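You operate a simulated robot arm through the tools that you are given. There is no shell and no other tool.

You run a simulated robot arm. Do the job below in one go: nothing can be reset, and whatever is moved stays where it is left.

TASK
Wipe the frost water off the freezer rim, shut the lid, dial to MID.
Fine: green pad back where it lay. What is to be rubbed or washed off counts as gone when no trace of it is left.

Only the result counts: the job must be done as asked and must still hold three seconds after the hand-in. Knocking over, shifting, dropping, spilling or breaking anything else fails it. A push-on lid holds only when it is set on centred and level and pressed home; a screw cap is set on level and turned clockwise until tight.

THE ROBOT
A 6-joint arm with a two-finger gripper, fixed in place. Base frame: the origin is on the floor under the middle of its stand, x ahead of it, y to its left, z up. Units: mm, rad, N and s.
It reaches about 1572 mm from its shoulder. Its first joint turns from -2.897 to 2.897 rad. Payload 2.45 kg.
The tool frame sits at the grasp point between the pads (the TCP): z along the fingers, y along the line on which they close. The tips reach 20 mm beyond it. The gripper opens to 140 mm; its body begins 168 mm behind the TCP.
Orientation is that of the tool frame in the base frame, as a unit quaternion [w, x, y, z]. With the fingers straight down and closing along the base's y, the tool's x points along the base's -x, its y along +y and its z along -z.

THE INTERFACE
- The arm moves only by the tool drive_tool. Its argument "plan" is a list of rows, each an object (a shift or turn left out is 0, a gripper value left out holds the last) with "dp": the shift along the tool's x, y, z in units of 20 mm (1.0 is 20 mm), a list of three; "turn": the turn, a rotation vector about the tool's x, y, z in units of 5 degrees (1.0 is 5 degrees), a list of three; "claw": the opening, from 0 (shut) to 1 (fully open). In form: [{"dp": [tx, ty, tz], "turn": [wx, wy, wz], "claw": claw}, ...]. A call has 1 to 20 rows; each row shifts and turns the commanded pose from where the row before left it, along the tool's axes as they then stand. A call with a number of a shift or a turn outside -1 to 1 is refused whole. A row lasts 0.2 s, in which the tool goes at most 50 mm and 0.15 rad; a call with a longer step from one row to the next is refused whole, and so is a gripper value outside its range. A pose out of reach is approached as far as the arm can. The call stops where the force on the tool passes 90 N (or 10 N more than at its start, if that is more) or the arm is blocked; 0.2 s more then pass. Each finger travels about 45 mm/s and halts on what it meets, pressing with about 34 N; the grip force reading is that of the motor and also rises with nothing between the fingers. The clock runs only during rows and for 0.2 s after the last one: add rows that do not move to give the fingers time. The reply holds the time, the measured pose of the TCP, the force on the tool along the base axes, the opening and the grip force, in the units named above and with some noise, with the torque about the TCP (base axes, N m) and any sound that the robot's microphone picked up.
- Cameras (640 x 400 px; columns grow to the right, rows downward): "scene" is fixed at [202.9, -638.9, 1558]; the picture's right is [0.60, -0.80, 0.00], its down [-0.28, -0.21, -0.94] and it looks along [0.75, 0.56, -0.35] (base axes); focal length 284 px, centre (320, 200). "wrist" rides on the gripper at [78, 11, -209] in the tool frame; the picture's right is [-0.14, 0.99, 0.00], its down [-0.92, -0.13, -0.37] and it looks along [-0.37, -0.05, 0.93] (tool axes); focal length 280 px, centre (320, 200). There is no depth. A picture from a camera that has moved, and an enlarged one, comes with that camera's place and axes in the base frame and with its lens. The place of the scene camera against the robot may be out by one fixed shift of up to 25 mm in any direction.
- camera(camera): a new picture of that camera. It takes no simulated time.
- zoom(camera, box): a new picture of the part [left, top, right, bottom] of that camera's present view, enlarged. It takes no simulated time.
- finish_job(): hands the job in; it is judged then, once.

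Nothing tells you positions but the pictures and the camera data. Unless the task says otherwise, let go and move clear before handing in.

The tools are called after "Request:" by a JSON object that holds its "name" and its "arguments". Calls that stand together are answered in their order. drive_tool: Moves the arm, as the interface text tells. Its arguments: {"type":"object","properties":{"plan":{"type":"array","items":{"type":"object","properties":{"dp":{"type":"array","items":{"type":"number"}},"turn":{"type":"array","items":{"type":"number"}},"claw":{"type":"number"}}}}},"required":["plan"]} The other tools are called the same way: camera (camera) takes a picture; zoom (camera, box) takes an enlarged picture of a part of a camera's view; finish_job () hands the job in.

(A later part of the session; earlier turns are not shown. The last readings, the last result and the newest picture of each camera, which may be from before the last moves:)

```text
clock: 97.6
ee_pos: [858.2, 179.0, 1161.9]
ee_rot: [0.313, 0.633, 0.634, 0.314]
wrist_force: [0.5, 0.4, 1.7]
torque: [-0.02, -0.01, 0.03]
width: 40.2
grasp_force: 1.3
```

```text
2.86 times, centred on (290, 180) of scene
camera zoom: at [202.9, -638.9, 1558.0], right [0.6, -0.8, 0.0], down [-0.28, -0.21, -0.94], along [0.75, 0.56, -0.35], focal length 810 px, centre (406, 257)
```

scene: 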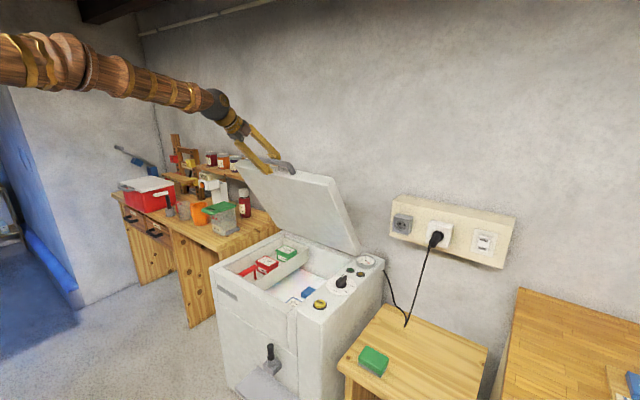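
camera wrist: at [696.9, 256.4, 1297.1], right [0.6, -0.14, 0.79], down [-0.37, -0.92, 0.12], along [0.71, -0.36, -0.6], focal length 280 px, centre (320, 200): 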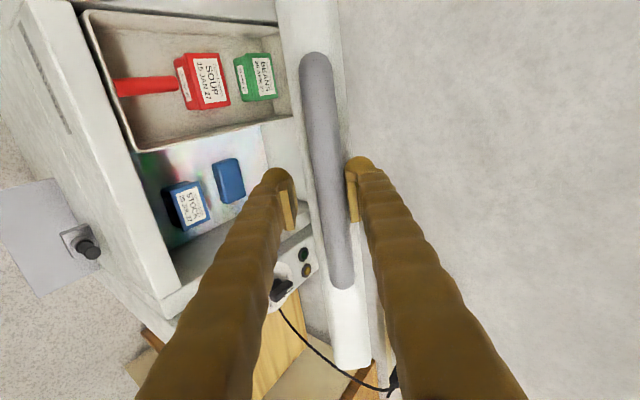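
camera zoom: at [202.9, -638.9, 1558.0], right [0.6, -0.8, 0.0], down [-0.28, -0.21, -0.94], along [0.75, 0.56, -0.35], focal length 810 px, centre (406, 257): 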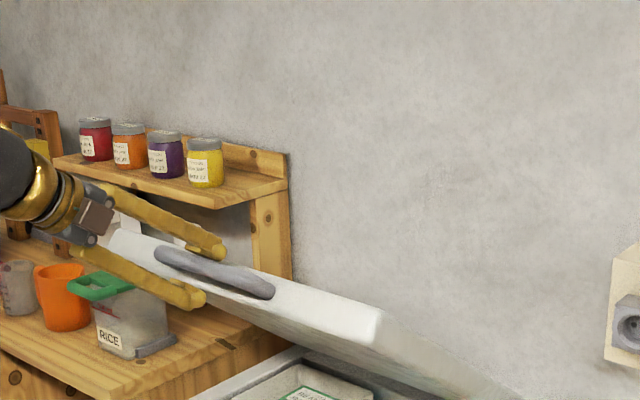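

It is tracking well. A three-point fit puts the hinge near (1307, 833). I'll continue down to about 17°.

Request:
{"name": "drive_tool", "arguments": {"plan": [{"dp": [0, -0.984, -0.015], "turn": [-0.2, 0, 0]}, {"dp": [0, -0.98, 0.008], "turn": [-0.2, 0, 0]}, {"dp": [0, -0.989, 0.022], "turn": [-0.2, 0, 0]}, {"dp": [0, -0.979, 0.039], "turn": [-0.2, 0, 0]}, {"dp": [0, -0.98, 0.058], "turn": [-0.2, 0, 0]}, {"dp": [0, -0.983, 0.077], "turn": [-0.2, 0, 0]}, {"dp": [0, -0.973, 0.088], "turn": [-0.2, 0, 0]}, {"dp": [0, -0.975, 0.112], "turn": [-0.2, 0, 0]}, {"dp": [0, -0.972, 0.126], "turn": [-0.2, 0, 0]}, {"dp": [0, -0.967, 0.144], "turn": [-0.2, 0, 0]}, {"dp": [0, 0, 0]}]}}

Request:
{"name": "camera", "arguments": {"camera": "wrist"}}

Request:
{"name": "zoom", "arguments": {"camera": "scene", "box": [150, 150, 390, 310]}}

```text
clock: 100.0
ee_pos: [800.3, 155.1, 1164.5]
ee_rot: [0.31, 0.623, 0.644, 0.317]
wrist_force: [-0.8, 0.6, 0.7]
torque: [0.0, -0.02, 0.0]
width: 38.9
grasp_force: 0.0
out of reach, approached as far as the arm can: row 1, 2, 3, 4, 5, 6, 7, 8, 9, 10
```

```text
taken
camera wrist: at [637.9, 228.2, 1299.6], right [0.6, -0.12, 0.79], down [-0.34, -0.93, 0.12], along [0.72, -0.35, -0.6], focal length 280 px, centre (320, 200)
```

wrist: 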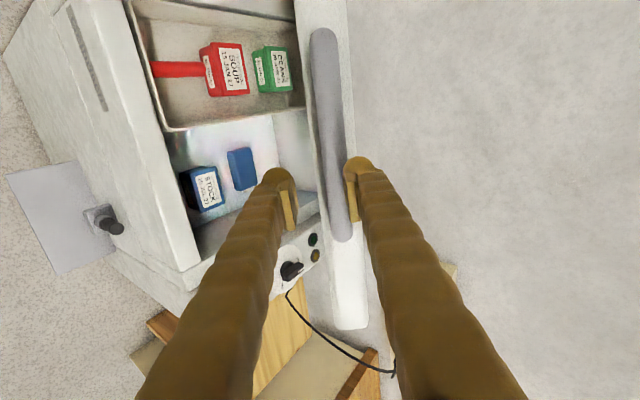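

```text
2.50 times, centred on (270, 230) of scene
camera zoom: at [202.9, -638.9, 1558.0], right [0.6, -0.8, 0.0], down [-0.28, -0.21, -0.94], along [0.75, 0.56, -0.35], focal length 709 px, centre (445, 125)
```

zoom: 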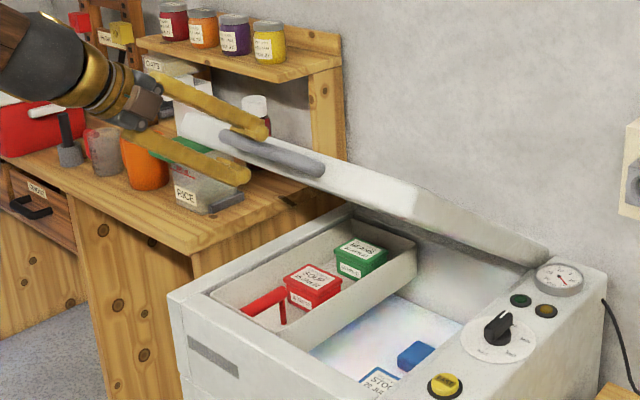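

The bigger forward tilt ran into a joint limit and the fingers slid off the bar, but the lid stays put by itself at about 36°. I'll back off, go vertical, and press the lid down from above with closed fingers.

Request:
{"name": "drive_tool", "arguments": {"plan": [{"dp": [0, 0, -1]}, {"dp": [0, 0, -1]}, {"dp": [0, 0, -1]}, {"dp": [0, 0, -1]}, {"dp": [0, 0, -1]}, {"dp": [0, 0, 0]}]}}

Request:
{"name": "camera", "arguments": {"camera": "scene"}}

Request:
{"name": "camera", "arguments": {"camera": "wrist"}}

```text
clock: 101.4
ee_pos: [718.7, 150.8, 1221.6]
ee_rot: [0.317, 0.621, 0.64, 0.323]
wrist_force: [-0.2, 0.3, 0.3]
torque: [0.02, 0.03, 0.01]
width: 39.0
grasp_force: 0.0
```

```text
taken
```

scene: 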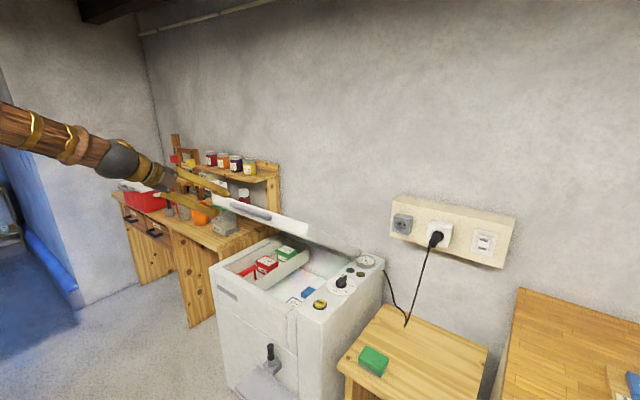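

```text
taken
camera wrist: at [553.5, 224.9, 1353.9], right [0.59, -0.12, 0.8], down [-0.35, -0.93, 0.12], along [0.73, -0.35, -0.59], focal length 280 px, centre (320, 200)
```

wrist: 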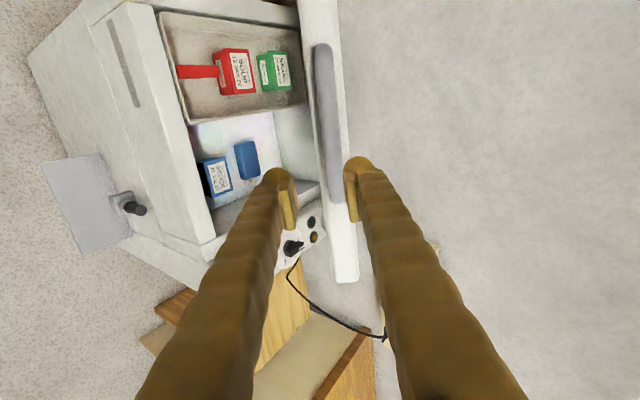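

Request:
{"name": "drive_tool", "arguments": {"plan": [{"turn": [1, 0, 0]}, {"turn": [1, 0, 0]}, {"turn": [1, 0, 0]}, {"turn": [1, 0, 0]}, {"turn": [1, 0, 0]}, {"turn": [1, 0, 0]}, {"turn": [1, 0, 0]}, {"turn": [1, 0, 0]}, {"turn": [1, 0, 0]}, {"turn": [1, 0, 0]}, {"turn": [0.76, 0, 0]}, {"dp": [0, 0, 0]}]}}

Request:
{"name": "drive_tool", "arguments": {"plan": [{"dp": [0, 0, -1], "turn": [0, 0, -1]}, {"dp": [0, 0, -1], "turn": [0, 0, -1]}, {"dp": [0, 0, -1], "turn": [0, 0, -1]}, {"dp": [0, 0, -1], "turn": [0, 0, -1]}, {"dp": [0, 0, -1], "turn": [0, 0, -1]}, {"turn": [0, 0, -1]}, {"turn": [0, 0, -1]}, {"turn": [0, 0, -1]}, {"turn": [0, 0, -1]}, {"turn": [0, 0, -1]}, {"turn": [0, 0, -1]}, {"turn": [0, 0, -1]}, {"turn": [0, 0, -1]}, {"turn": [0, 0, -1]}, {"turn": [0, 0, -1]}, {"turn": [0, 0, -1]}, {"turn": [0, 0, -1]}, {"turn": [0, 0, -1]}, {"claw": 0}, {"claw": 0}]}}

Request:
{"name": "camera", "arguments": {"camera": "wrist"}}

Request:
{"name": "camera", "arguments": {"camera": "scene"}}

```text
clock: 104.0
ee_pos: [719.0, 151.8, 1221.8]
ee_rot: [0.001, 0.698, 0.716, -0.002]
wrist_force: [-0.2, -0.7, 0.3]
torque: [0.05, 0.02, 0.02]
width: 38.8
grasp_force: 0.0
```

```text
clock: 108.2
ee_pos: [719.2, 152.7, 1322.3]
ee_rot: [-0.001, -0.013, 1.0, -0.002]
wrist_force: [-0.4, 0.3, 0.2]
torque: [0.02, -0.04, -0.01]
width: 0.2
grasp_force: 10.5
```

```text
taken
camera wrist: at [639.8, 161.8, 1531.8], right [0.11, 0.99, 0.0], down [0.92, -0.1, 0.37], along [0.37, -0.04, -0.93], focal length 280 px, centre (320, 200)
```

wrist: 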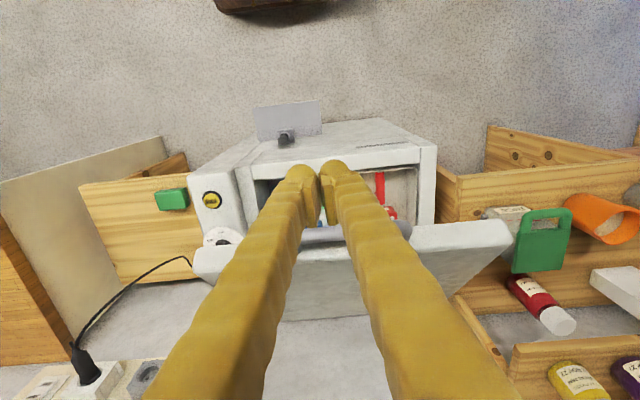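

```text
taken
```

scene: 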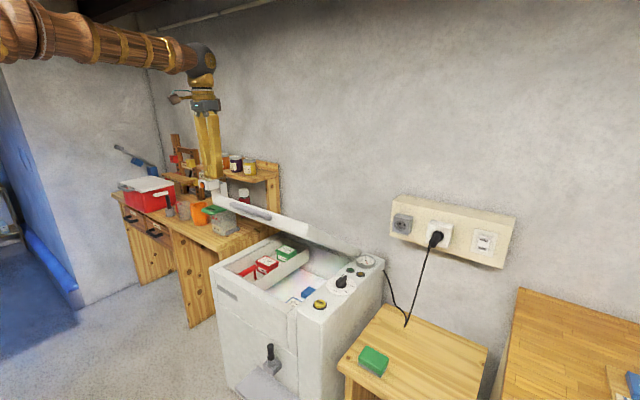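

I'm vertical again with the fingers closed. The lid is at about 36°, with its upper face near its front edge around (930, 178, 1121). I'll move over that spot.

Request:
{"name": "drive_tool", "arguments": {"plan": [{"turn": [0, 0, 0.3]}, {"dp": [-1, 0.12, 0]}, {"dp": [-1, 0.12, 0]}, {"dp": [-1, 0.12, 0]}, {"dp": [-1, 0.12, 0]}, {"dp": [-1, 0.12, 0]}, {"dp": [-1, 0.12, 0]}, {"dp": [-1, 0.12, 0]}, {"dp": [-1, 0.12, 0]}, {"dp": [-1, 0.12, 0.2]}, {"dp": [-1, 0.12, 0.5]}, {"dp": [-0.7, 0.1, 1]}, {"dp": [0, 0, 1]}, {"dp": [0, 0, 1]}, {"dp": [0, 0, 1]}, {"dp": [0, 0, 0.5]}, {"dp": [0, 0, 0]}]}}

Request:
{"name": "camera", "arguments": {"camera": "wrist"}}

Request:
{"name": "camera", "arguments": {"camera": "scene"}}

Request:
{"name": "zoom", "arguments": {"camera": "scene", "box": [190, 130, 370, 260]}}

```text
clock: 111.8
ee_pos: [934.3, 179.0, 1218.6]
ee_rot: [0.0, 0.0, 1.0, -0.002]
wrist_force: [0.3, -1.2, 0.4]
torque: [0.02, -0.04, 0.01]
width: 0.0
grasp_force: 29.4
```

```text
taken
camera wrist: at [854.9, 189.9, 1427.1], right [0.14, 0.99, 0.0], down [0.92, -0.13, 0.37], along [0.37, -0.05, -0.93], focal length 280 px, centre (320, 200)
```

wrist: 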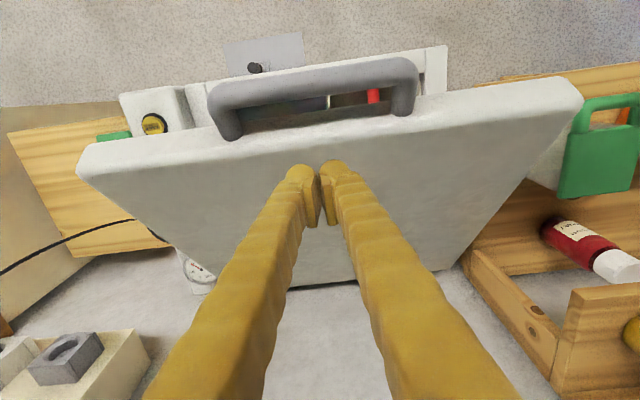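

```text
taken
```

scene: 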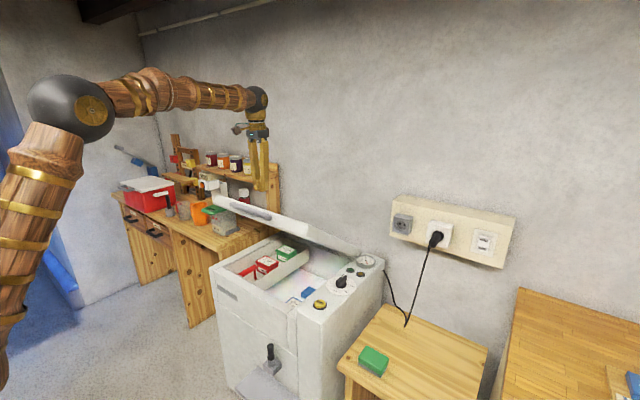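

```text
3.08 times, centred on (280, 195) of scene
camera zoom: at [202.9, -638.9, 1558.0], right [0.6, -0.8, 0.0], down [-0.28, -0.21, -0.94], along [0.75, 0.56, -0.35], focal length 872 px, centre (443, 215)
```

zoom: 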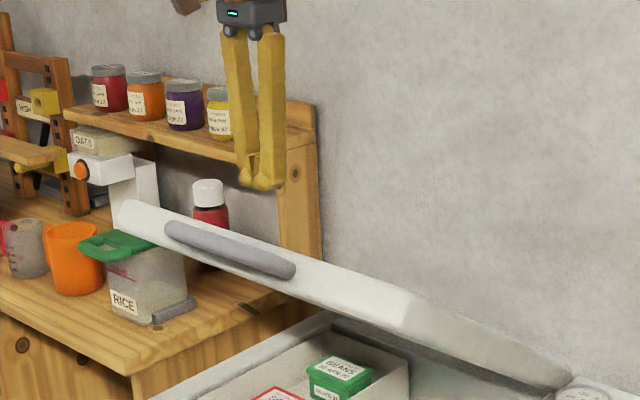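

The tips are above the lid's upper face just behind the handle. I'll come down to contact and then push along the lid's arc.

Request:
{"name": "drive_tool", "arguments": {"plan": [{"dp": [0, 0, 0.8]}, {"dp": [0, 0, 0.8]}, {"dp": [0, 0, 0.8]}, {"dp": [0, 0, 0.5]}, {"dp": [0, 0, 0.2]}, {"dp": [0.15, 0, 0.2]}, {"dp": [0.15, 0, 0.2]}, {"dp": [0.15, 0, 0.2]}, {"dp": [0.15, 0, 0.2]}, {"dp": [0, 0, 0]}]}}

Request:
{"name": "camera", "arguments": {"camera": "wrist"}}

Request:
{"name": "zoom", "arguments": {"camera": "scene", "box": [190, 130, 370, 260]}}

```text
clock: 114.0
ee_pos: [921.6, 177.8, 1140.2]
ee_rot: [0.001, 0.0, 1.0, -0.001]
wrist_force: [0.9, -0.7, 3.3]
torque: [0.01, 0.06, 0.03]
width: 0.2
grasp_force: 29.2
```

```text
taken
camera wrist: at [841.9, 189.6, 1349.7], right [0.14, 0.99, 0.0], down [0.92, -0.13, 0.37], along [0.37, -0.05, -0.93], focal length 280 px, centre (320, 200)
```

wrist: 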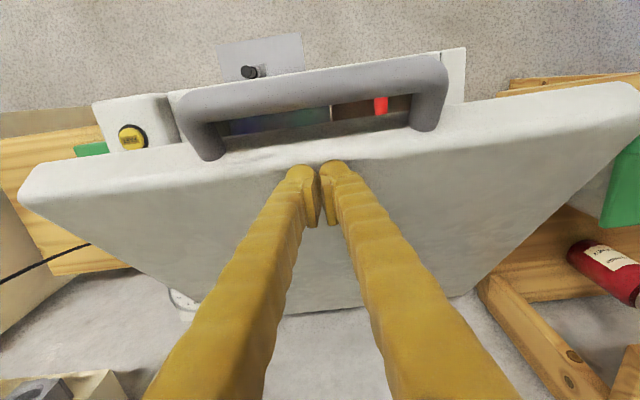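

```text
3.08 times, centred on (280, 195) of scene
camera zoom: at [202.9, -638.9, 1558.0], right [0.6, -0.8, 0.0], down [-0.28, -0.21, -0.94], along [0.75, 0.56, -0.35], focal length 872 px, centre (443, 215)
```

zoom: 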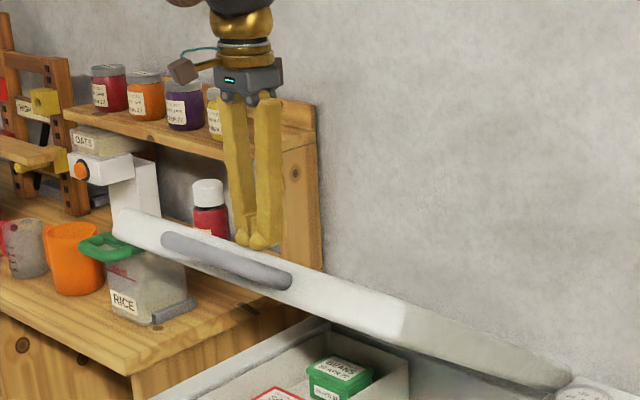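

Contact is made and the lid has started moving with only a few newtons. I'll continue the arc.

Request:
{"name": "drive_tool", "arguments": {"plan": [{"dp": [0.2875, 0, 0.41]}, {"dp": [0.2875, 0, 0.41]}, {"dp": [0.27, 0, 0.4225]}, {"dp": [0.27, 0, 0.4225]}, {"dp": [0.25, 0, 0.4325]}, {"dp": [0.25, 0, 0.4325]}, {"dp": [0.235, 0, 0.44]}, {"dp": [0.235, 0, 0.44]}, {"dp": [0.2125, 0, 0.4525]}, {"dp": [0.2125, 0, 0.4525]}, {"dp": [0.1975, 0, 0.46]}, {"dp": [0.1975, 0, 0.46]}, {"dp": [0.175, 0, 0.4675]}, {"dp": [0.175, 0, 0.4675]}, {"dp": [0, 0, 0]}]}}

Request:
{"name": "camera", "arguments": {"camera": "wrist"}}

Request:
{"name": "zoom", "arguments": {"camera": "scene", "box": [190, 150, 400, 300]}}

```text
clock: 117.2
ee_pos: [856.6, 177.3, 1017.0]
ee_rot: [0.002, -0.001, 1.0, -0.002]
wrist_force: [1.4, -0.2, 2.4]
torque: [0.03, 0.04, -0.02]
width: 0.1
grasp_force: 29.2
```

```text
taken
camera wrist: at [778.1, 189.5, 1225.9], right [0.14, 0.99, 0.0], down [0.92, -0.13, 0.37], along [0.37, -0.05, -0.93], focal length 280 px, centre (320, 200)
```

wrist: 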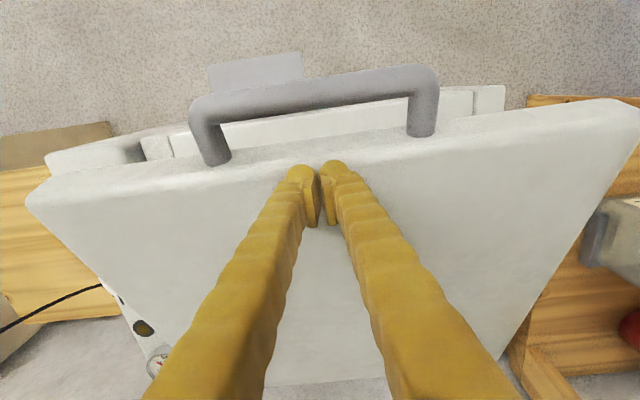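

```text
2.67 times, centred on (295, 225) of scene
camera zoom: at [202.9, -638.9, 1558.0], right [0.6, -0.8, 0.0], down [-0.28, -0.21, -0.94], along [0.75, 0.56, -0.35], focal length 756 px, centre (387, 133)
```

zoom: 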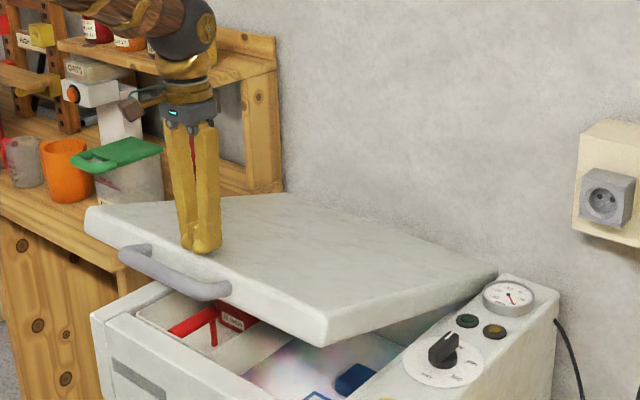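

Request:
{"name": "drive_tool", "arguments": {"plan": [{"dp": [0.1625, 0, 0.475]}, {"dp": [0.1625, 0, 0.475]}, {"dp": [0.14, 0, 0.48]}, {"dp": [0.14, 0, 0.48]}, {"dp": [0.1225, 0, 0.4875]}, {"dp": [0.1225, 0, 0.4875]}, {"dp": [0.1, 0, 0.49]}, {"dp": [0.1, 0, 0.49]}, {"dp": [0.08, 0, 0.495]}, {"dp": [0.08, 0, 0.495]}, {"dp": [0, 0, 0]}]}}

Request:
{"name": "camera", "arguments": {"camera": "wrist"}}

Request:
{"name": "zoom", "arguments": {"camera": "scene", "box": [190, 170, 400, 320]}}

```text
clock: 119.6
ee_pos: [831.3, 177.4, 919.2]
ee_rot: [0.0, 0.0, 1.0, -0.001]
wrist_force: [-0.8, 0.3, 0.3]
torque: [0.02, -0.02, 0.02]
width: 0.0
grasp_force: 28.7
```

```text
taken
camera wrist: at [752.7, 188.5, 1128.9], right [0.14, 0.99, 0.0], down [0.92, -0.13, 0.37], along [0.37, -0.05, -0.93], focal length 280 px, centre (320, 200)
```

wrist: 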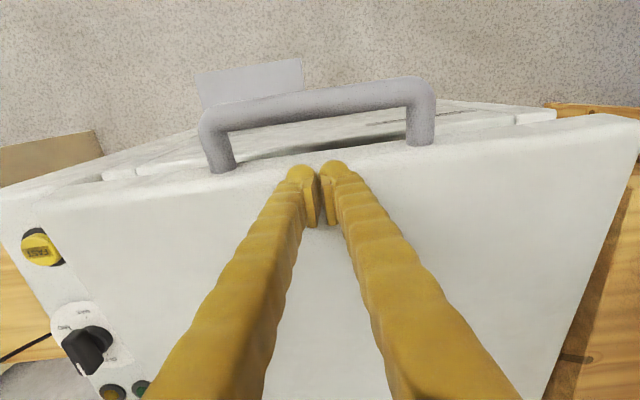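

```text
2.67 times, centred on (295, 245) of scene
camera zoom: at [202.9, -638.9, 1558.0], right [0.6, -0.8, 0.0], down [-0.28, -0.21, -0.94], along [0.75, 0.56, -0.35], focal length 756 px, centre (387, 80)
```

zoom: 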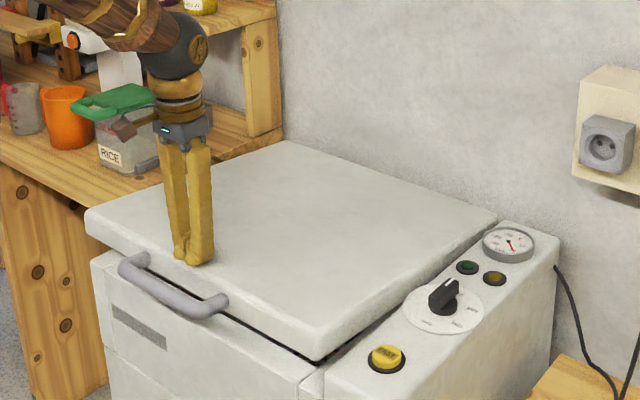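

The lid is nearly closed. I'll press it the last part down in small steps, watching for the stop.

Request:
{"name": "drive_tool", "arguments": {"plan": [{"dp": [0.06, 0, 0.4]}, {"dp": [0.06, 0, 0.4]}, {"dp": [0.04, 0, 0.4]}, {"dp": [0.02, 0, 0.3]}, {"dp": [0, 0, 0]}]}}

Request:
{"name": "zoom", "arguments": {"camera": "scene", "box": [190, 220, 400, 350]}}

```text
clock: 120.8
ee_pos: [827.8, 177.8, 888.9]
ee_rot: [0.001, 0.0, 1.0, -0.001]
wrist_force: [-0.7, -0.5, -0.9]
torque: [0.0, -0.01, -0.01]
width: 0.0
grasp_force: 29.2
```

```text
3.05 times, centred on (295, 285) of scene
camera zoom: at [202.9, -638.9, 1558.0], right [0.6, -0.8, 0.0], down [-0.28, -0.21, -0.94], along [0.75, 0.56, -0.35], focal length 864 px, centre (396, -59)
```

zoom: 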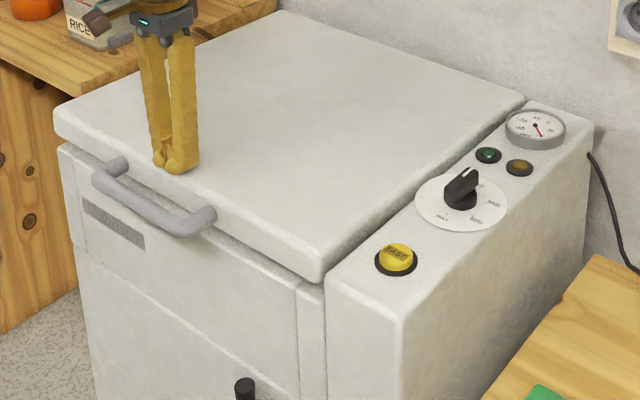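

Request:
{"name": "drive_tool", "arguments": {"plan": [{"dp": [0, 0, 0.2]}, {"dp": [0, 0, 0.2]}, {"dp": [0, 0, 0.15]}, {"dp": [0, 0, 0.15]}]}}

Request:
{"name": "drive_tool", "arguments": {"plan": [{"dp": [0, 0, 0.1]}, {"dp": [0, 0, 0.1]}]}}

Request:
{"name": "zoom", "arguments": {"camera": "scene", "box": [190, 220, 400, 350]}}

```text
clock: 121.8
ee_pos: [829.0, 175.6, 877.5]
ee_rot: [0.001, 0.0, 1.0, -0.002]
wrist_force: [0.6, -0.2, 0.9]
torque: [0.01, -0.01, 0.01]
width: 0.0
grasp_force: 29.4
```

```text
clock: 122.4
ee_pos: [829.0, 176.9, 873.1]
ee_rot: [0.002, 0.001, 1.0, -0.001]
wrist_force: [-0.3, 0.0, 0.6]
torque: [0.0, -0.01, -0.03]
width: 0.0
grasp_force: 29.0
```

```text
3.05 times, centred on (295, 285) of scene
camera zoom: at [202.9, -638.9, 1558.0], right [0.6, -0.8, 0.0], down [-0.28, -0.21, -0.94], along [0.75, 0.56, -0.35], focal length 864 px, centre (396, -59)
```

zoom: 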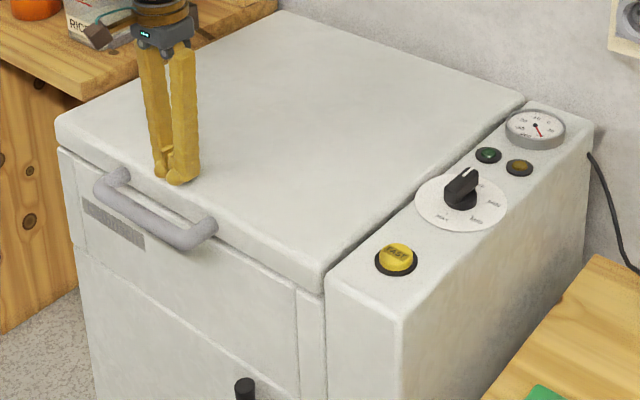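

Request:
{"name": "drive_tool", "arguments": {"plan": [{"dp": [0, 0, 0.1]}, {"dp": [0, 0, 0.1]}]}}

Request:
{"name": "drive_tool", "arguments": {"plan": [{"dp": [0, 0, 0.1]}, {"dp": [0, 0, 0.1]}]}}

Request:
{"name": "drive_tool", "arguments": {"plan": [{"dp": [0, 0, 0.1]}, {"dp": [0, 0, 0.1]}]}}

Request:
{"name": "zoom", "arguments": {"camera": "scene", "box": [190, 220, 400, 350]}}

```text
clock: 123.0
ee_pos: [828.8, 178.6, 870.9]
ee_rot: [0.001, 0.0, 1.0, -0.001]
wrist_force: [-14.0, 6.1, 45.9]
torque: [0.14, 0.38, -0.01]
width: 5.9
grasp_force: 30.1
```

```text
clock: 123.5
ee_pos: [828.3, 176.5, 870.8]
ee_rot: [0.003, 0.0, 1.0, -0.001]
wrist_force: [-6.4, 0.3, 19.4]
torque: [0.01, 0.15, 0.02]
width: 6.1
grasp_force: 29.1
stopped in row 2: the force on the tool passed its limit at 98 N (the readings are from after the stop); the commanded pose is now the measured one
```

```text
clock: 124.2
ee_pos: [829.5, 176.6, 870.9]
ee_rot: [0.004, 0.0, 1.0, -0.002]
wrist_force: [-6.6, -0.7, 19.3]
torque: [0.04, 0.26, -0.04]
width: 5.9
grasp_force: 29.8
stopped in row 2: the force on the tool passed its limit at 94 N (the readings are from after the stop); the commanded pose is now the measured one
```

```text
3.05 times, centred on (295, 285) of scene
camera zoom: at [202.9, -638.9, 1558.0], right [0.6, -0.8, 0.0], down [-0.28, -0.21, -0.94], along [0.75, 0.56, -0.35], focal length 864 px, centre (396, -59)
```

zoom: 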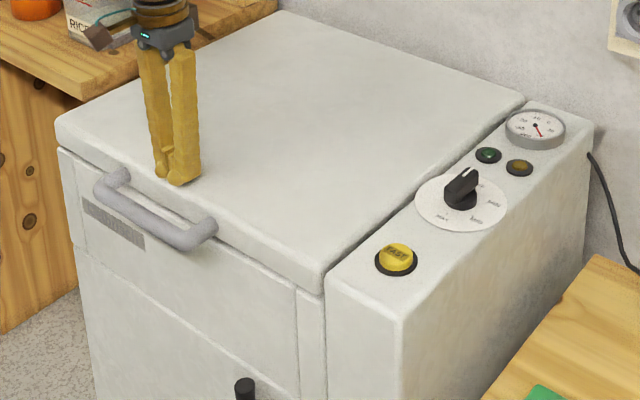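

The lid is firmly on its stop at tip z of about 851. I'll lift away, check that it stays shut, and then look at the dial.

Request:
{"name": "drive_tool", "arguments": {"plan": [{"dp": [0, 0, -0.5]}, {"dp": [0, 0, -1]}, {"dp": [0, 0, -1]}, {"dp": [0, 0, -1]}, {"dp": [0, 0, -1]}, {"dp": [0, 0, -1]}, {"dp": [0, 0, -1]}, {"dp": [0, 0, -1]}, {"dp": [0, -1, -0.5]}, {"dp": [0, -1, 0]}, {"dp": [-0.5, -1, 0]}, {"dp": [-0.5, -1, 0]}, {"dp": [-1, -1, 0]}, {"dp": [-1, -1, 0]}, {"dp": [-1, -1, 0]}, {"dp": [-1, -1, 0]}, {"dp": [-1, -1, 0]}, {"dp": [-1, -1, 0]}, {"dp": [0, 0, 0]}]}}

Request:
{"name": "camera", "arguments": {"camera": "wrist"}}

Request:
{"name": "zoom", "arguments": {"camera": "scene", "box": [190, 220, 400, 350]}}

Request:
{"name": "camera", "arguments": {"camera": "scene"}}

```text
clock: 128.2
ee_pos: [970.5, -22.8, 1029.7]
ee_rot: [0.003, 0.0, 1.0, -0.001]
wrist_force: [-0.3, -0.1, -0.3]
torque: [0.0, 0.02, -0.03]
width: 0.0
grasp_force: 29.3
```

```text
taken
camera wrist: at [889.6, -11.2, 1238.2], right [0.14, 0.99, 0.0], down [0.92, -0.13, 0.38], along [0.37, -0.05, -0.93], focal length 280 px, centre (320, 200)
```

wrist: 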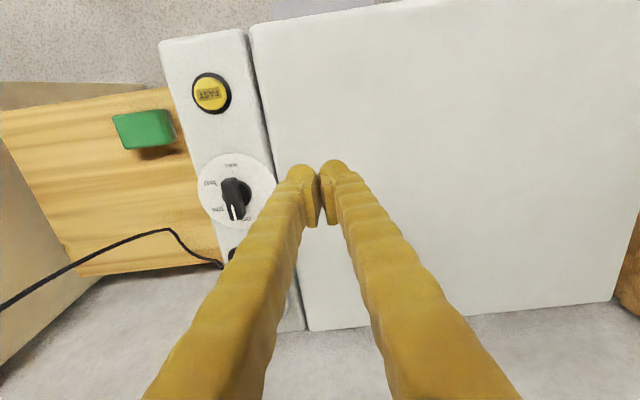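

```text
3.05 times, centred on (295, 285) of scene
camera zoom: at [202.9, -638.9, 1558.0], right [0.6, -0.8, 0.0], down [-0.28, -0.21, -0.94], along [0.75, 0.56, -0.35], focal length 864 px, centre (396, -59)
```

zoom: 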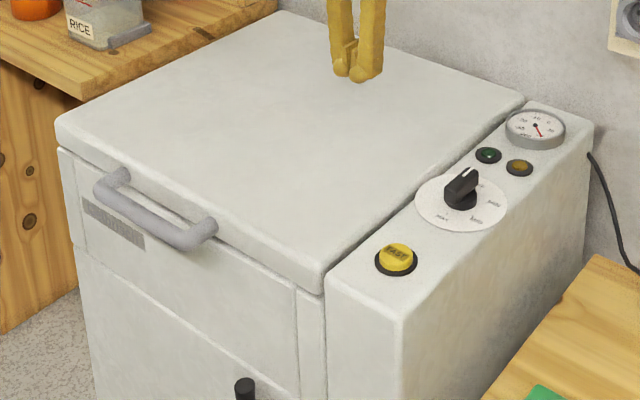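

```text
taken
```

scene: 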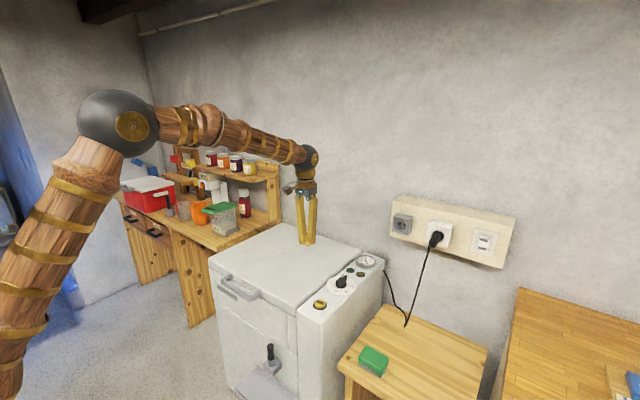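

The lid stays shut. Now for the dial.

Request:
{"name": "zoom", "arguments": {"camera": "wrist", "box": [180, 140, 300, 240]}}

Request:
{"name": "zoom", "arguments": {"camera": "scene", "box": [318, 260, 366, 300]}}

```text
4.00 times, centred on (240, 190) of wrist
camera zoom: at [889.6, -11.2, 1238.2], right [0.14, 0.99, 0.0], down [0.92, -0.13, 0.38], along [0.37, -0.05, -0.93], focal length 1122 px, centre (640, 240)
```

zoom: 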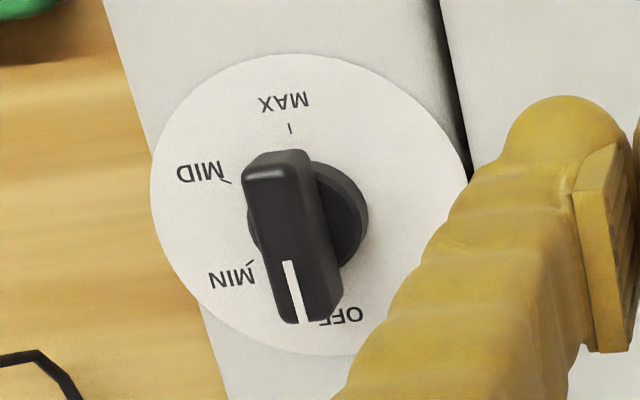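

```text
10.00 times, centred on (342, 280) of scene
camera zoom: at [202.9, -638.9, 1558.0], right [0.6, -0.8, 0.0], down [-0.28, -0.21, -0.94], along [0.75, 0.56, -0.35], focal length 2835 px, centre (100, -600)
```

zoom: 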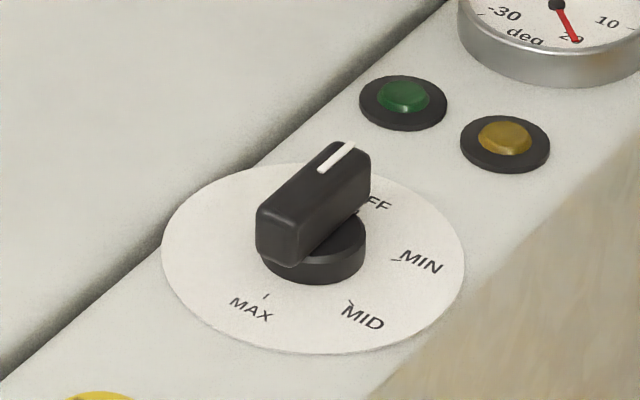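

The dial centre is near (1017, -151.5). OFF points along +x, and MIN, MID and MAX follow clockwise at about 60° steps. I'll move above the knob, part-open the fingers, and try the 120° turn in free air first.

Request:
{"name": "drive_tool", "arguments": {"plan": [{"dp": [-0.33, -0.92, 0], "claw": 0.4}, {"dp": [-0.33, -0.92, 0]}, {"dp": [-0.33, -0.92, 0]}, {"dp": [-0.33, -0.92, 0]}, {"dp": [-0.33, -0.92, 0.5]}, {"dp": [-0.33, -0.92, 1]}, {"dp": [-0.35, -0.92, 1]}, {"dp": [0, 0, 0.5]}, {"dp": [0, 0, 0]}]}}

Request:
{"name": "camera", "arguments": {"camera": "wrist"}}

Request:
{"name": "zoom", "arguments": {"camera": "scene", "box": [290, 210, 400, 300]}}

```text
clock: 130.2
ee_pos: [1017.0, -149.3, 972.1]
ee_rot: [0.004, 0.0, 1.0, -0.001]
wrist_force: [-0.2, 0.3, 1.0]
torque: [0.01, 0.01, -0.02]
width: 56.2
grasp_force: 0.0
```

```text
taken
camera wrist: at [937.0, -139.8, 1180.3], right [0.14, 0.99, 0.0], down [0.92, -0.13, 0.38], along [0.37, -0.05, -0.93], focal length 280 px, centre (320, 200)
```

wrist: 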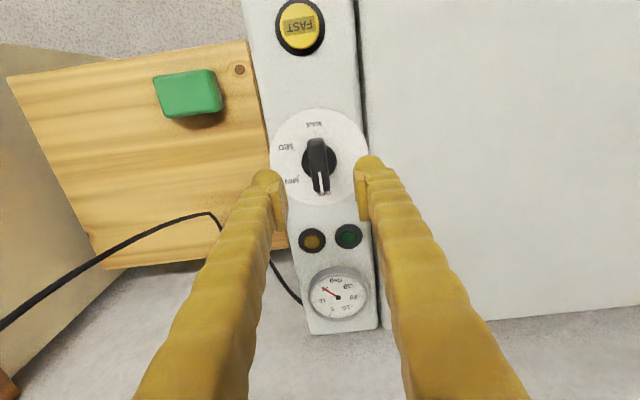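

```text
4.44 times, centred on (345, 255) of scene
camera zoom: at [202.9, -638.9, 1558.0], right [0.6, -0.8, 0.0], down [-0.28, -0.21, -0.94], along [0.75, 0.56, -0.35], focal length 1260 px, centre (209, -44)
```

zoom: 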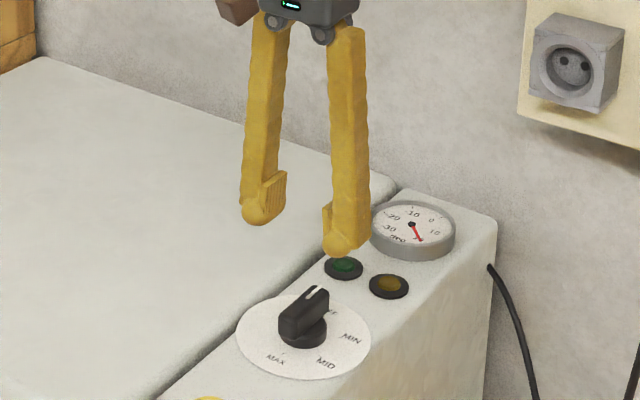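

Request:
{"name": "zoom", "arguments": {"camera": "wrist", "box": [256, 100, 384, 210]}}

```text
3.64 times, centred on (320, 155) of wrist
camera zoom: at [937.0, -139.8, 1180.3], right [0.14, 0.99, 0.0], down [0.92, -0.13, 0.38], along [0.37, -0.05, -0.93], focal length 1020 px, centre (320, 364)
```

zoom: 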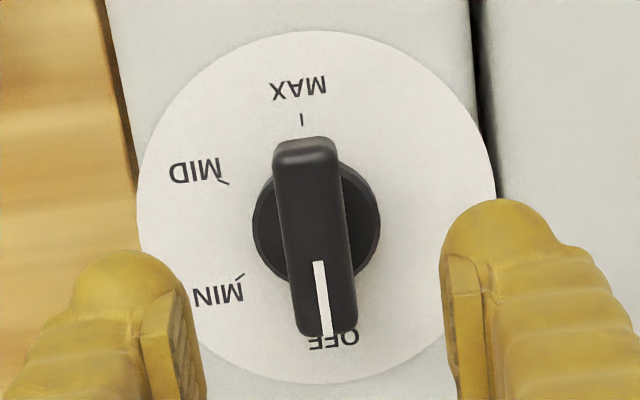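

The knob is centred at about (1016.5, -151.8) and points to OFF. MID is about 120° clockwise. I'll test that wrist turn here in free air.

Request:
{"name": "drive_tool", "arguments": {"plan": [{"turn": [0, 0, 1]}, {"turn": [0, 0, 1]}, {"turn": [0, 0, 1]}, {"turn": [0, 0, 1]}, {"turn": [0, 0, 1]}, {"turn": [0, 0, 1]}, {"turn": [0, 0, 1]}, {"turn": [0, 0, 1]}, {"turn": [0, 0, 1]}, {"turn": [0, 0, 1]}, {"turn": [0, 0, 1]}, {"turn": [0, 0, 1]}, {"turn": [0, 0, 1]}, {"turn": [0, 0, 1]}, {"turn": [0, 0, 1]}, {"turn": [0, 0, 1]}, {"turn": [0, 0, 1]}, {"turn": [0, 0, 1]}, {"turn": [0, 0, 1]}, {"turn": [0, 0, 1]}]}}

Request:
{"name": "drive_tool", "arguments": {"plan": [{"turn": [0, 0, 1]}, {"turn": [0, 0, 1]}, {"turn": [0, 0, 1]}, {"turn": [0, 0, 1]}, {"turn": [0, 0, 1]}, {"dp": [0, 0, 0]}]}}

Request:
{"name": "camera", "arguments": {"camera": "scene"}}

```text
clock: 134.4
ee_pos: [1016.3, -151.8, 972.0]
ee_rot: [0.003, 0.766, 0.643, 0.003]
wrist_force: [0.3, -0.1, 0.6]
torque: [0.01, 0.0, -0.03]
width: 56.0
grasp_force: 0.0
```

```text
clock: 135.8
ee_pos: [1014.8, -151.6, 972.7]
ee_rot: [0.003, 0.887, 0.463, 0.003]
wrist_force: [-0.2, 0.4, 0.2]
torque: [0.03, 0.0, 0.0]
width: 56.1
grasp_force: 0.1
```

```text
taken
```

scene: 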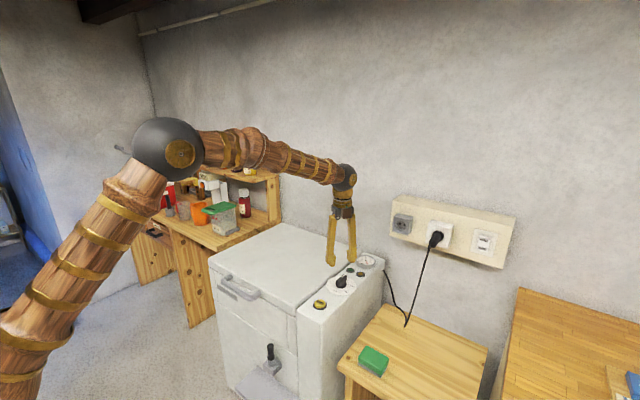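

The full turn is within reach. I'll rotate back and lower the fingers onto the knob.

Request:
{"name": "drive_tool", "arguments": {"plan": [{"turn": [0, 0, -1]}, {"turn": [0, 0, -1]}, {"turn": [0, 0, -1]}, {"turn": [0, 0, -1]}, {"turn": [0, 0, -1]}, {"turn": [0, 0, -1]}, {"turn": [0, 0, -1]}, {"turn": [0, 0, -1]}, {"turn": [0, 0, -1]}, {"turn": [0, 0, -1]}, {"turn": [0, 0, -1]}, {"turn": [0, 0, -1]}, {"turn": [0, 0, -1]}, {"turn": [0, 0, -1]}, {"turn": [0, 0, -1]}, {"turn": [0, 0, -1]}, {"turn": [0, 0, -1]}, {"turn": [0, 0, -1]}, {"turn": [0, 0, -1]}, {"turn": [0, 0, -1]}]}}

Request:
{"name": "drive_tool", "arguments": {"plan": [{"turn": [0, 0, -1]}, {"turn": [0, 0, -1]}, {"turn": [0, 0, -1]}, {"turn": [0, 0, -1]}, {"turn": [0, 0, -1]}, {"dp": [0, 0, 0.8]}, {"dp": [0, 0, 0.8]}, {"dp": [0, 0, 0.8]}, {"dp": [0, 0, 0.6]}, {"dp": [0, 0, 0.4]}, {"dp": [0, 0, 0.3]}, {"dp": [0, 0, 0.2]}, {"dp": [0, 0, 0.2]}, {"dp": [0, 0, 0.1]}, {"dp": [0, 0, 0]}]}}

Request:
{"name": "camera", "arguments": {"camera": "wrist"}}

Request:
{"name": "zoom", "arguments": {"camera": "scene", "box": [310, 240, 374, 300]}}

```text
clock: 140.0
ee_pos: [1016.1, -151.1, 972.4]
ee_rot: [0.003, 0.216, 0.976, 0.0]
wrist_force: [-0.8, -0.8, -1.2]
torque: [-0.02, 0.01, -0.01]
width: 55.9
grasp_force: 0.0
```

```text
clock: 143.2
ee_pos: [1016.8, -151.3, 887.1]
ee_rot: [0.003, -0.001, 1.0, -0.001]
wrist_force: [0.2, -0.2, 0.9]
torque: [-0.01, 0.01, 0.01]
width: 56.2
grasp_force: 0.1
```

```text
taken
camera wrist: at [936.5, -140.2, 1095.9], right [0.14, 0.99, 0.0], down [0.92, -0.13, 0.38], along [0.37, -0.05, -0.93], focal length 280 px, centre (320, 200)
```

wrist: 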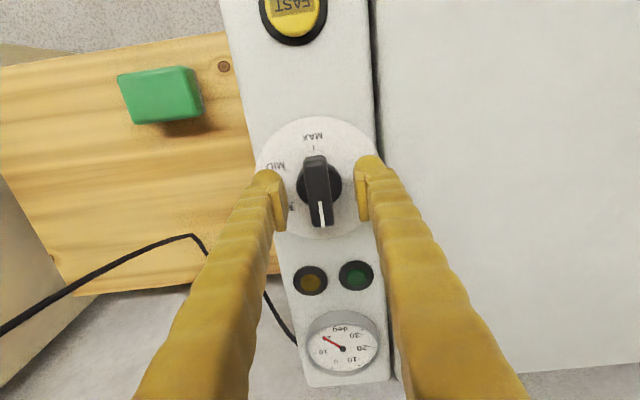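

```text
6.67 times, centred on (342, 270) of scene
camera zoom: at [202.9, -638.9, 1558.0], right [0.6, -0.8, 0.0], down [-0.28, -0.21, -0.94], along [0.75, 0.56, -0.35], focal length 1890 px, centre (173, -267)
```

zoom: 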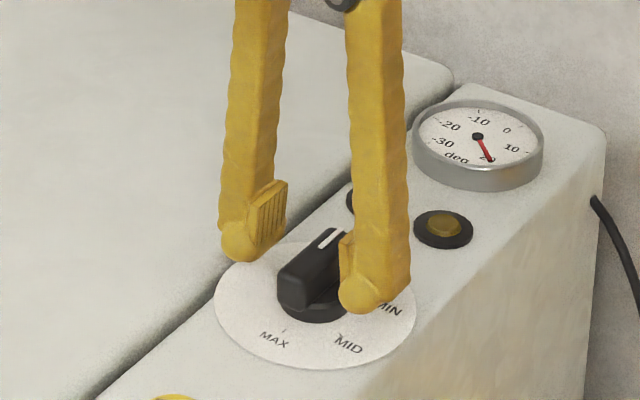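

Request:
{"name": "zoom", "arguments": {"camera": "wrist", "box": [250, 105, 390, 240]}}

Request:
{"name": "zoom", "arguments": {"camera": "scene", "box": [326, 264, 366, 294]}}

```text
2.96 times, centred on (320, 172) of wrist
camera zoom: at [936.5, -140.2, 1095.9], right [0.14, 0.99, 0.0], down [0.92, -0.13, 0.38], along [0.37, -0.05, -0.93], focal length 831 px, centre (320, 282)
```

zoom: 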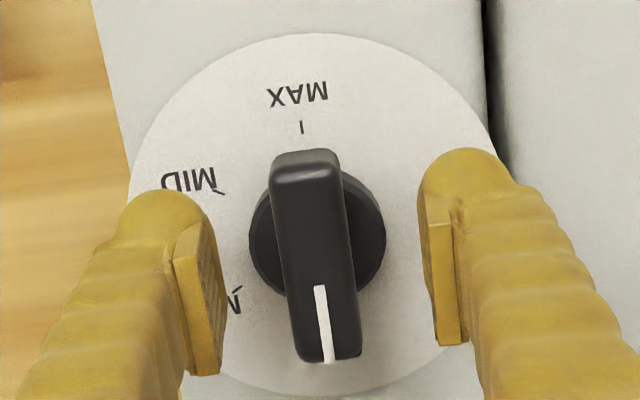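

```text
13.33 times, centred on (346, 279) of scene
camera zoom: at [202.9, -638.9, 1558.0], right [0.6, -0.8, 0.0], down [-0.28, -0.21, -0.94], along [0.75, 0.56, -0.35], focal length 3780 px, centre (-27, -853)
```

zoom: 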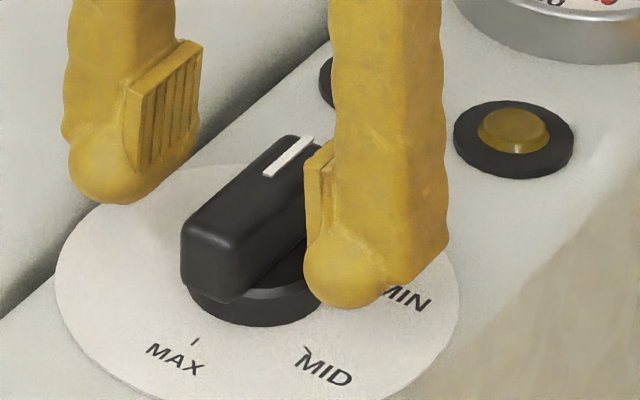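

The knob is centred between the fingers. I'll lower a little further in small steps with a force check, then grip.

Request:
{"name": "drive_tool", "arguments": {"plan": [{"dp": [0, 0, 0.1]}, {"dp": [0, 0, 0.1]}, {"dp": [0, 0, 0]}]}}

Request:
{"name": "drive_tool", "arguments": {"plan": [{"dp": [0, 0, 0.1]}, {"dp": [0, 0, 0.05]}, {"dp": [0, 0, 0]}]}}

Request:
{"name": "zoom", "arguments": {"camera": "scene", "box": [326, 264, 366, 294]}}

```text
clock: 144.0
ee_pos: [1017.9, -150.8, 884.3]
ee_rot: [0.004, 0.0, 1.0, -0.001]
wrist_force: [0.3, -0.4, -0.3]
torque: [-0.01, 0.01, 0.01]
width: 56.0
grasp_force: 0.0
```

```text
clock: 144.8
ee_pos: [1017.1, -151.4, 879.9]
ee_rot: [0.005, -0.001, 1.0, -0.001]
wrist_force: [-0.6, 0.2, -0.5]
torque: [0.0, 0.0, 0.01]
width: 56.1
grasp_force: 0.0
```

```text
13.33 times, centred on (346, 279) of scene
camera zoom: at [202.9, -638.9, 1558.0], right [0.6, -0.8, 0.0], down [-0.28, -0.21, -0.94], along [0.75, 0.56, -0.35], focal length 3780 px, centre (-27, -853)
```

zoom: 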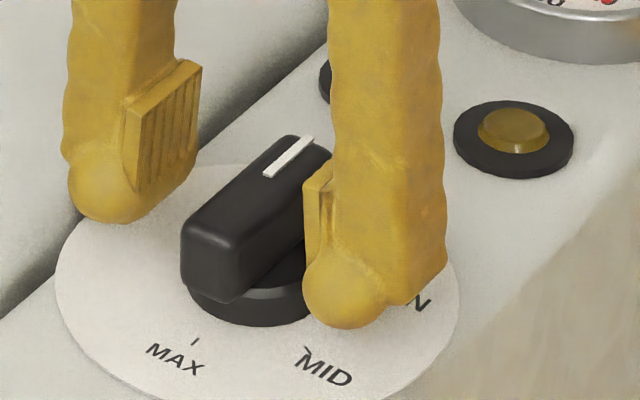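

The finger pads overlap the grip bar, but the tips may catch the round base. I'll rise 5 mm and close on the bar.

Request:
{"name": "drive_tool", "arguments": {"plan": [{"dp": [0, 0, -0.25]}, {"dp": [0, 0, 0]}, {"claw": 0.25}, {"claw": 0.15}, {"claw": 0.1}, {"claw": 0.1}, {"claw": 0.1}]}}

Request:
{"name": "camera", "arguments": {"camera": "wrist"}}

Request:
{"name": "zoom", "arguments": {"camera": "scene", "box": [326, 264, 366, 294]}}

```text
clock: 146.4
ee_pos: [1017.2, -153.1, 885.4]
ee_rot: [0.004, 0.0, 1.0, -0.001]
wrist_force: [2.4, -19.6, -2.4]
torque: [-0.19, -0.03, -0.03]
width: 18.9
grasp_force: 44.3
```

```text
taken
camera wrist: at [936.2, -141.2, 1094.0], right [0.14, 0.99, 0.0], down [0.92, -0.13, 0.38], along [0.37, -0.05, -0.93], focal length 280 px, centre (320, 200)
```

wrist: 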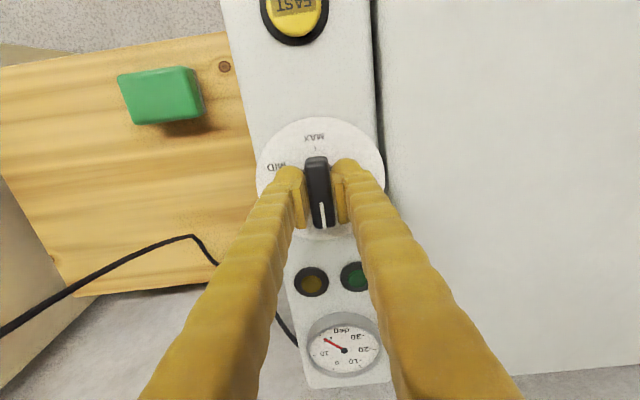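

```text
13.33 times, centred on (346, 279) of scene
camera zoom: at [202.9, -638.9, 1558.0], right [0.6, -0.8, 0.0], down [-0.28, -0.21, -0.94], along [0.75, 0.56, -0.35], focal length 3780 px, centre (-27, -853)
```

zoom: 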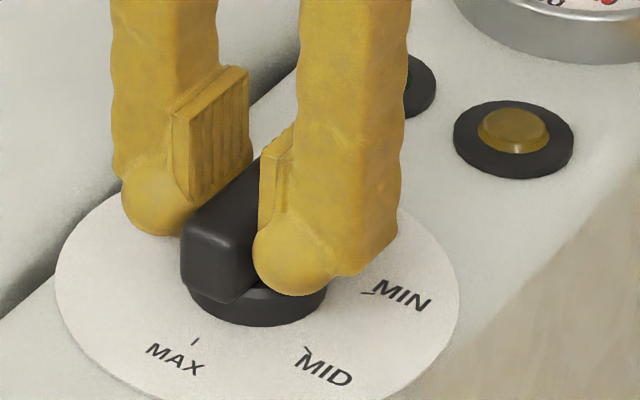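

The bar is gripped at 18.9 mm, with some side force, so the knob sits about 1.5 mm further in -y. I'll relieve that, then start turning clockwise.

Request:
{"name": "drive_tool", "arguments": {"plan": [{"dp": [0, -0.07, 0]}, {"dp": [0, 0, 0]}]}}

Request:
{"name": "drive_tool", "arguments": {"plan": [{"turn": [0, 0, 1]}, {"turn": [0, 0, 1]}, {"turn": [0, 0, 1]}, {"turn": [0, 0, 1]}, {"dp": [0, 0, 0]}]}}

Request:
{"name": "zoom", "arguments": {"camera": "wrist", "box": [250, 105, 390, 240]}}

```text
clock: 147.0
ee_pos: [1016.0, -152.4, 884.7]
ee_rot: [0.004, 0.0, 1.0, 0.0]
wrist_force: [4.2, -2.4, -0.9]
torque: [-0.02, -0.04, 0.02]
width: 19.1
grasp_force: 44.2
```

```text
clock: 148.2
ee_pos: [1016.3, -152.1, 885.5]
ee_rot: [0.003, 0.173, 0.985, 0.0]
wrist_force: [9.0, 27.5, -4.8]
torque: [0.31, -0.06, 0.11]
width: 19.1
grasp_force: 44.5
```

```text
2.96 times, centred on (320, 172) of wrist
camera zoom: at [944.8, -114.4, 1094.1], right [0.47, 0.88, 0.0], down [0.82, -0.43, 0.38], along [0.33, -0.17, -0.93], focal length 831 px, centre (320, 282)
```

zoom: 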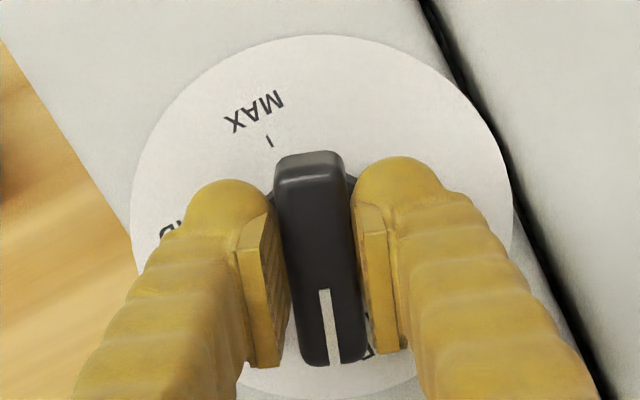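

The side force shows the pivot is about 4 mm further in +x. I'll shift to centre on it and keep turning.

Request:
{"name": "drive_tool", "arguments": {"plan": [{"dp": [-0.2, 0.075, 0]}, {"dp": [0, 0, 0]}]}}

Request:
{"name": "drive_tool", "arguments": {"plan": [{"turn": [0, 0, 1]}, {"turn": [0, 0, 1]}, {"turn": [0, 0, 1]}, {"turn": [0, 0, 1]}, {"turn": [0, 0, 1]}, {"turn": [0, 0, 1]}, {"dp": [0, 0, 0]}]}}

Request:
{"name": "zoom", "arguments": {"camera": "wrist", "box": [250, 105, 390, 240]}}

```text
clock: 148.8
ee_pos: [1019.5, -152.6, 885.7]
ee_rot: [0.004, 0.173, 0.985, 0.001]
wrist_force: [-32.2, 27.0, -1.3]
torque: [0.28, 0.42, 0.0]
width: 19.3
grasp_force: 44.5
```

```text
clock: 150.4
ee_pos: [1020.3, -152.9, 885.3]
ee_rot: [0.003, 0.423, 0.906, 0.001]
wrist_force: [-36.2, 1.7, -10.7]
torque: [0.0, 0.36, -0.01]
width: 18.9
grasp_force: 44.2
```

```text
2.96 times, centred on (320, 172) of wrist
camera zoom: at [976.5, -85.8, 1094.2], right [0.85, 0.53, 0.01], down [0.49, -0.79, 0.37], along [0.2, -0.31, -0.93], focal length 831 px, centre (320, 282)
```

zoom: 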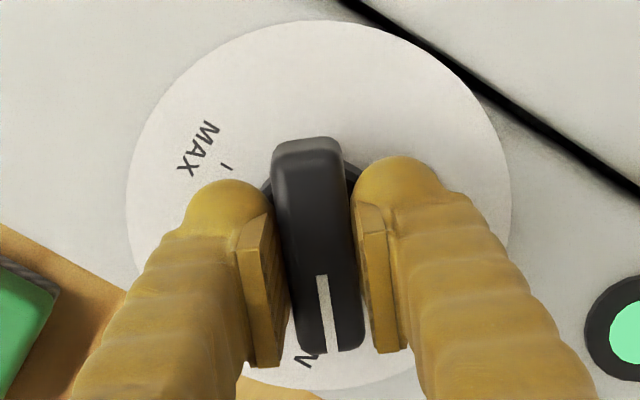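

The green lamp has lit and the knob is at about 50°. I'll re-centre slightly on the pivot, which is nearer (1017, -152), and keep turning.

Request:
{"name": "drive_tool", "arguments": {"plan": [{"dp": [0.147, -0.066, 0]}, {"dp": [0, 0, 0]}]}}

Request:
{"name": "drive_tool", "arguments": {"plan": [{"turn": [0, 0, 1]}, {"turn": [0, 0, 1]}, {"turn": [0, 0, 1]}, {"turn": [0, 0, 1]}, {"turn": [0, 0, 1]}, {"turn": [0, 0, 1]}, {"turn": [0, 0, 1]}, {"dp": [0, 0, 0]}]}}

Request:
{"name": "zoom", "arguments": {"camera": "wrist", "box": [250, 105, 390, 240]}}

```text
clock: 151.0
ee_pos: [1020.2, -153.1, 885.4]
ee_rot: [0.007, 0.422, 0.907, 0.0]
wrist_force: [18.4, -29.9, -18.0]
torque: [-0.43, -0.34, -0.03]
width: 19.2
grasp_force: 44.0
```

```text
clock: 152.8
ee_pos: [1019.7, -151.4, 886.6]
ee_rot: [0.004, 0.676, 0.737, 0.004]
wrist_force: [61.8, -14.2, -10.0]
torque: [-0.09, -0.56, 0.06]
width: 19.2
grasp_force: 44.4
```

```text
2.96 times, centred on (320, 172) of wrist
camera zoom: at [1020.7, -71.9, 1095.3], right [1.0, -0.05, 0.01], down [-0.05, -0.93, 0.37], along [-0.01, -0.37, -0.93], focal length 831 px, centre (320, 282)
```

zoom: 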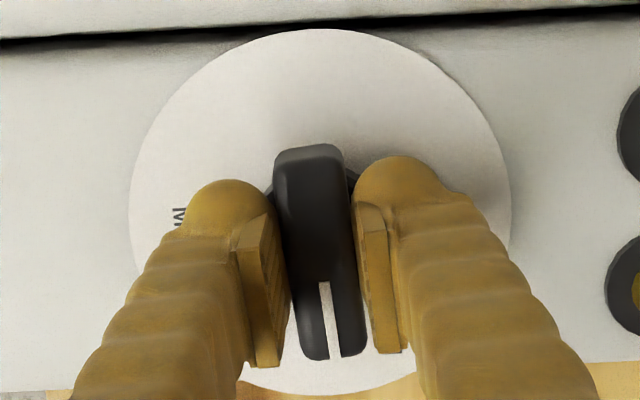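

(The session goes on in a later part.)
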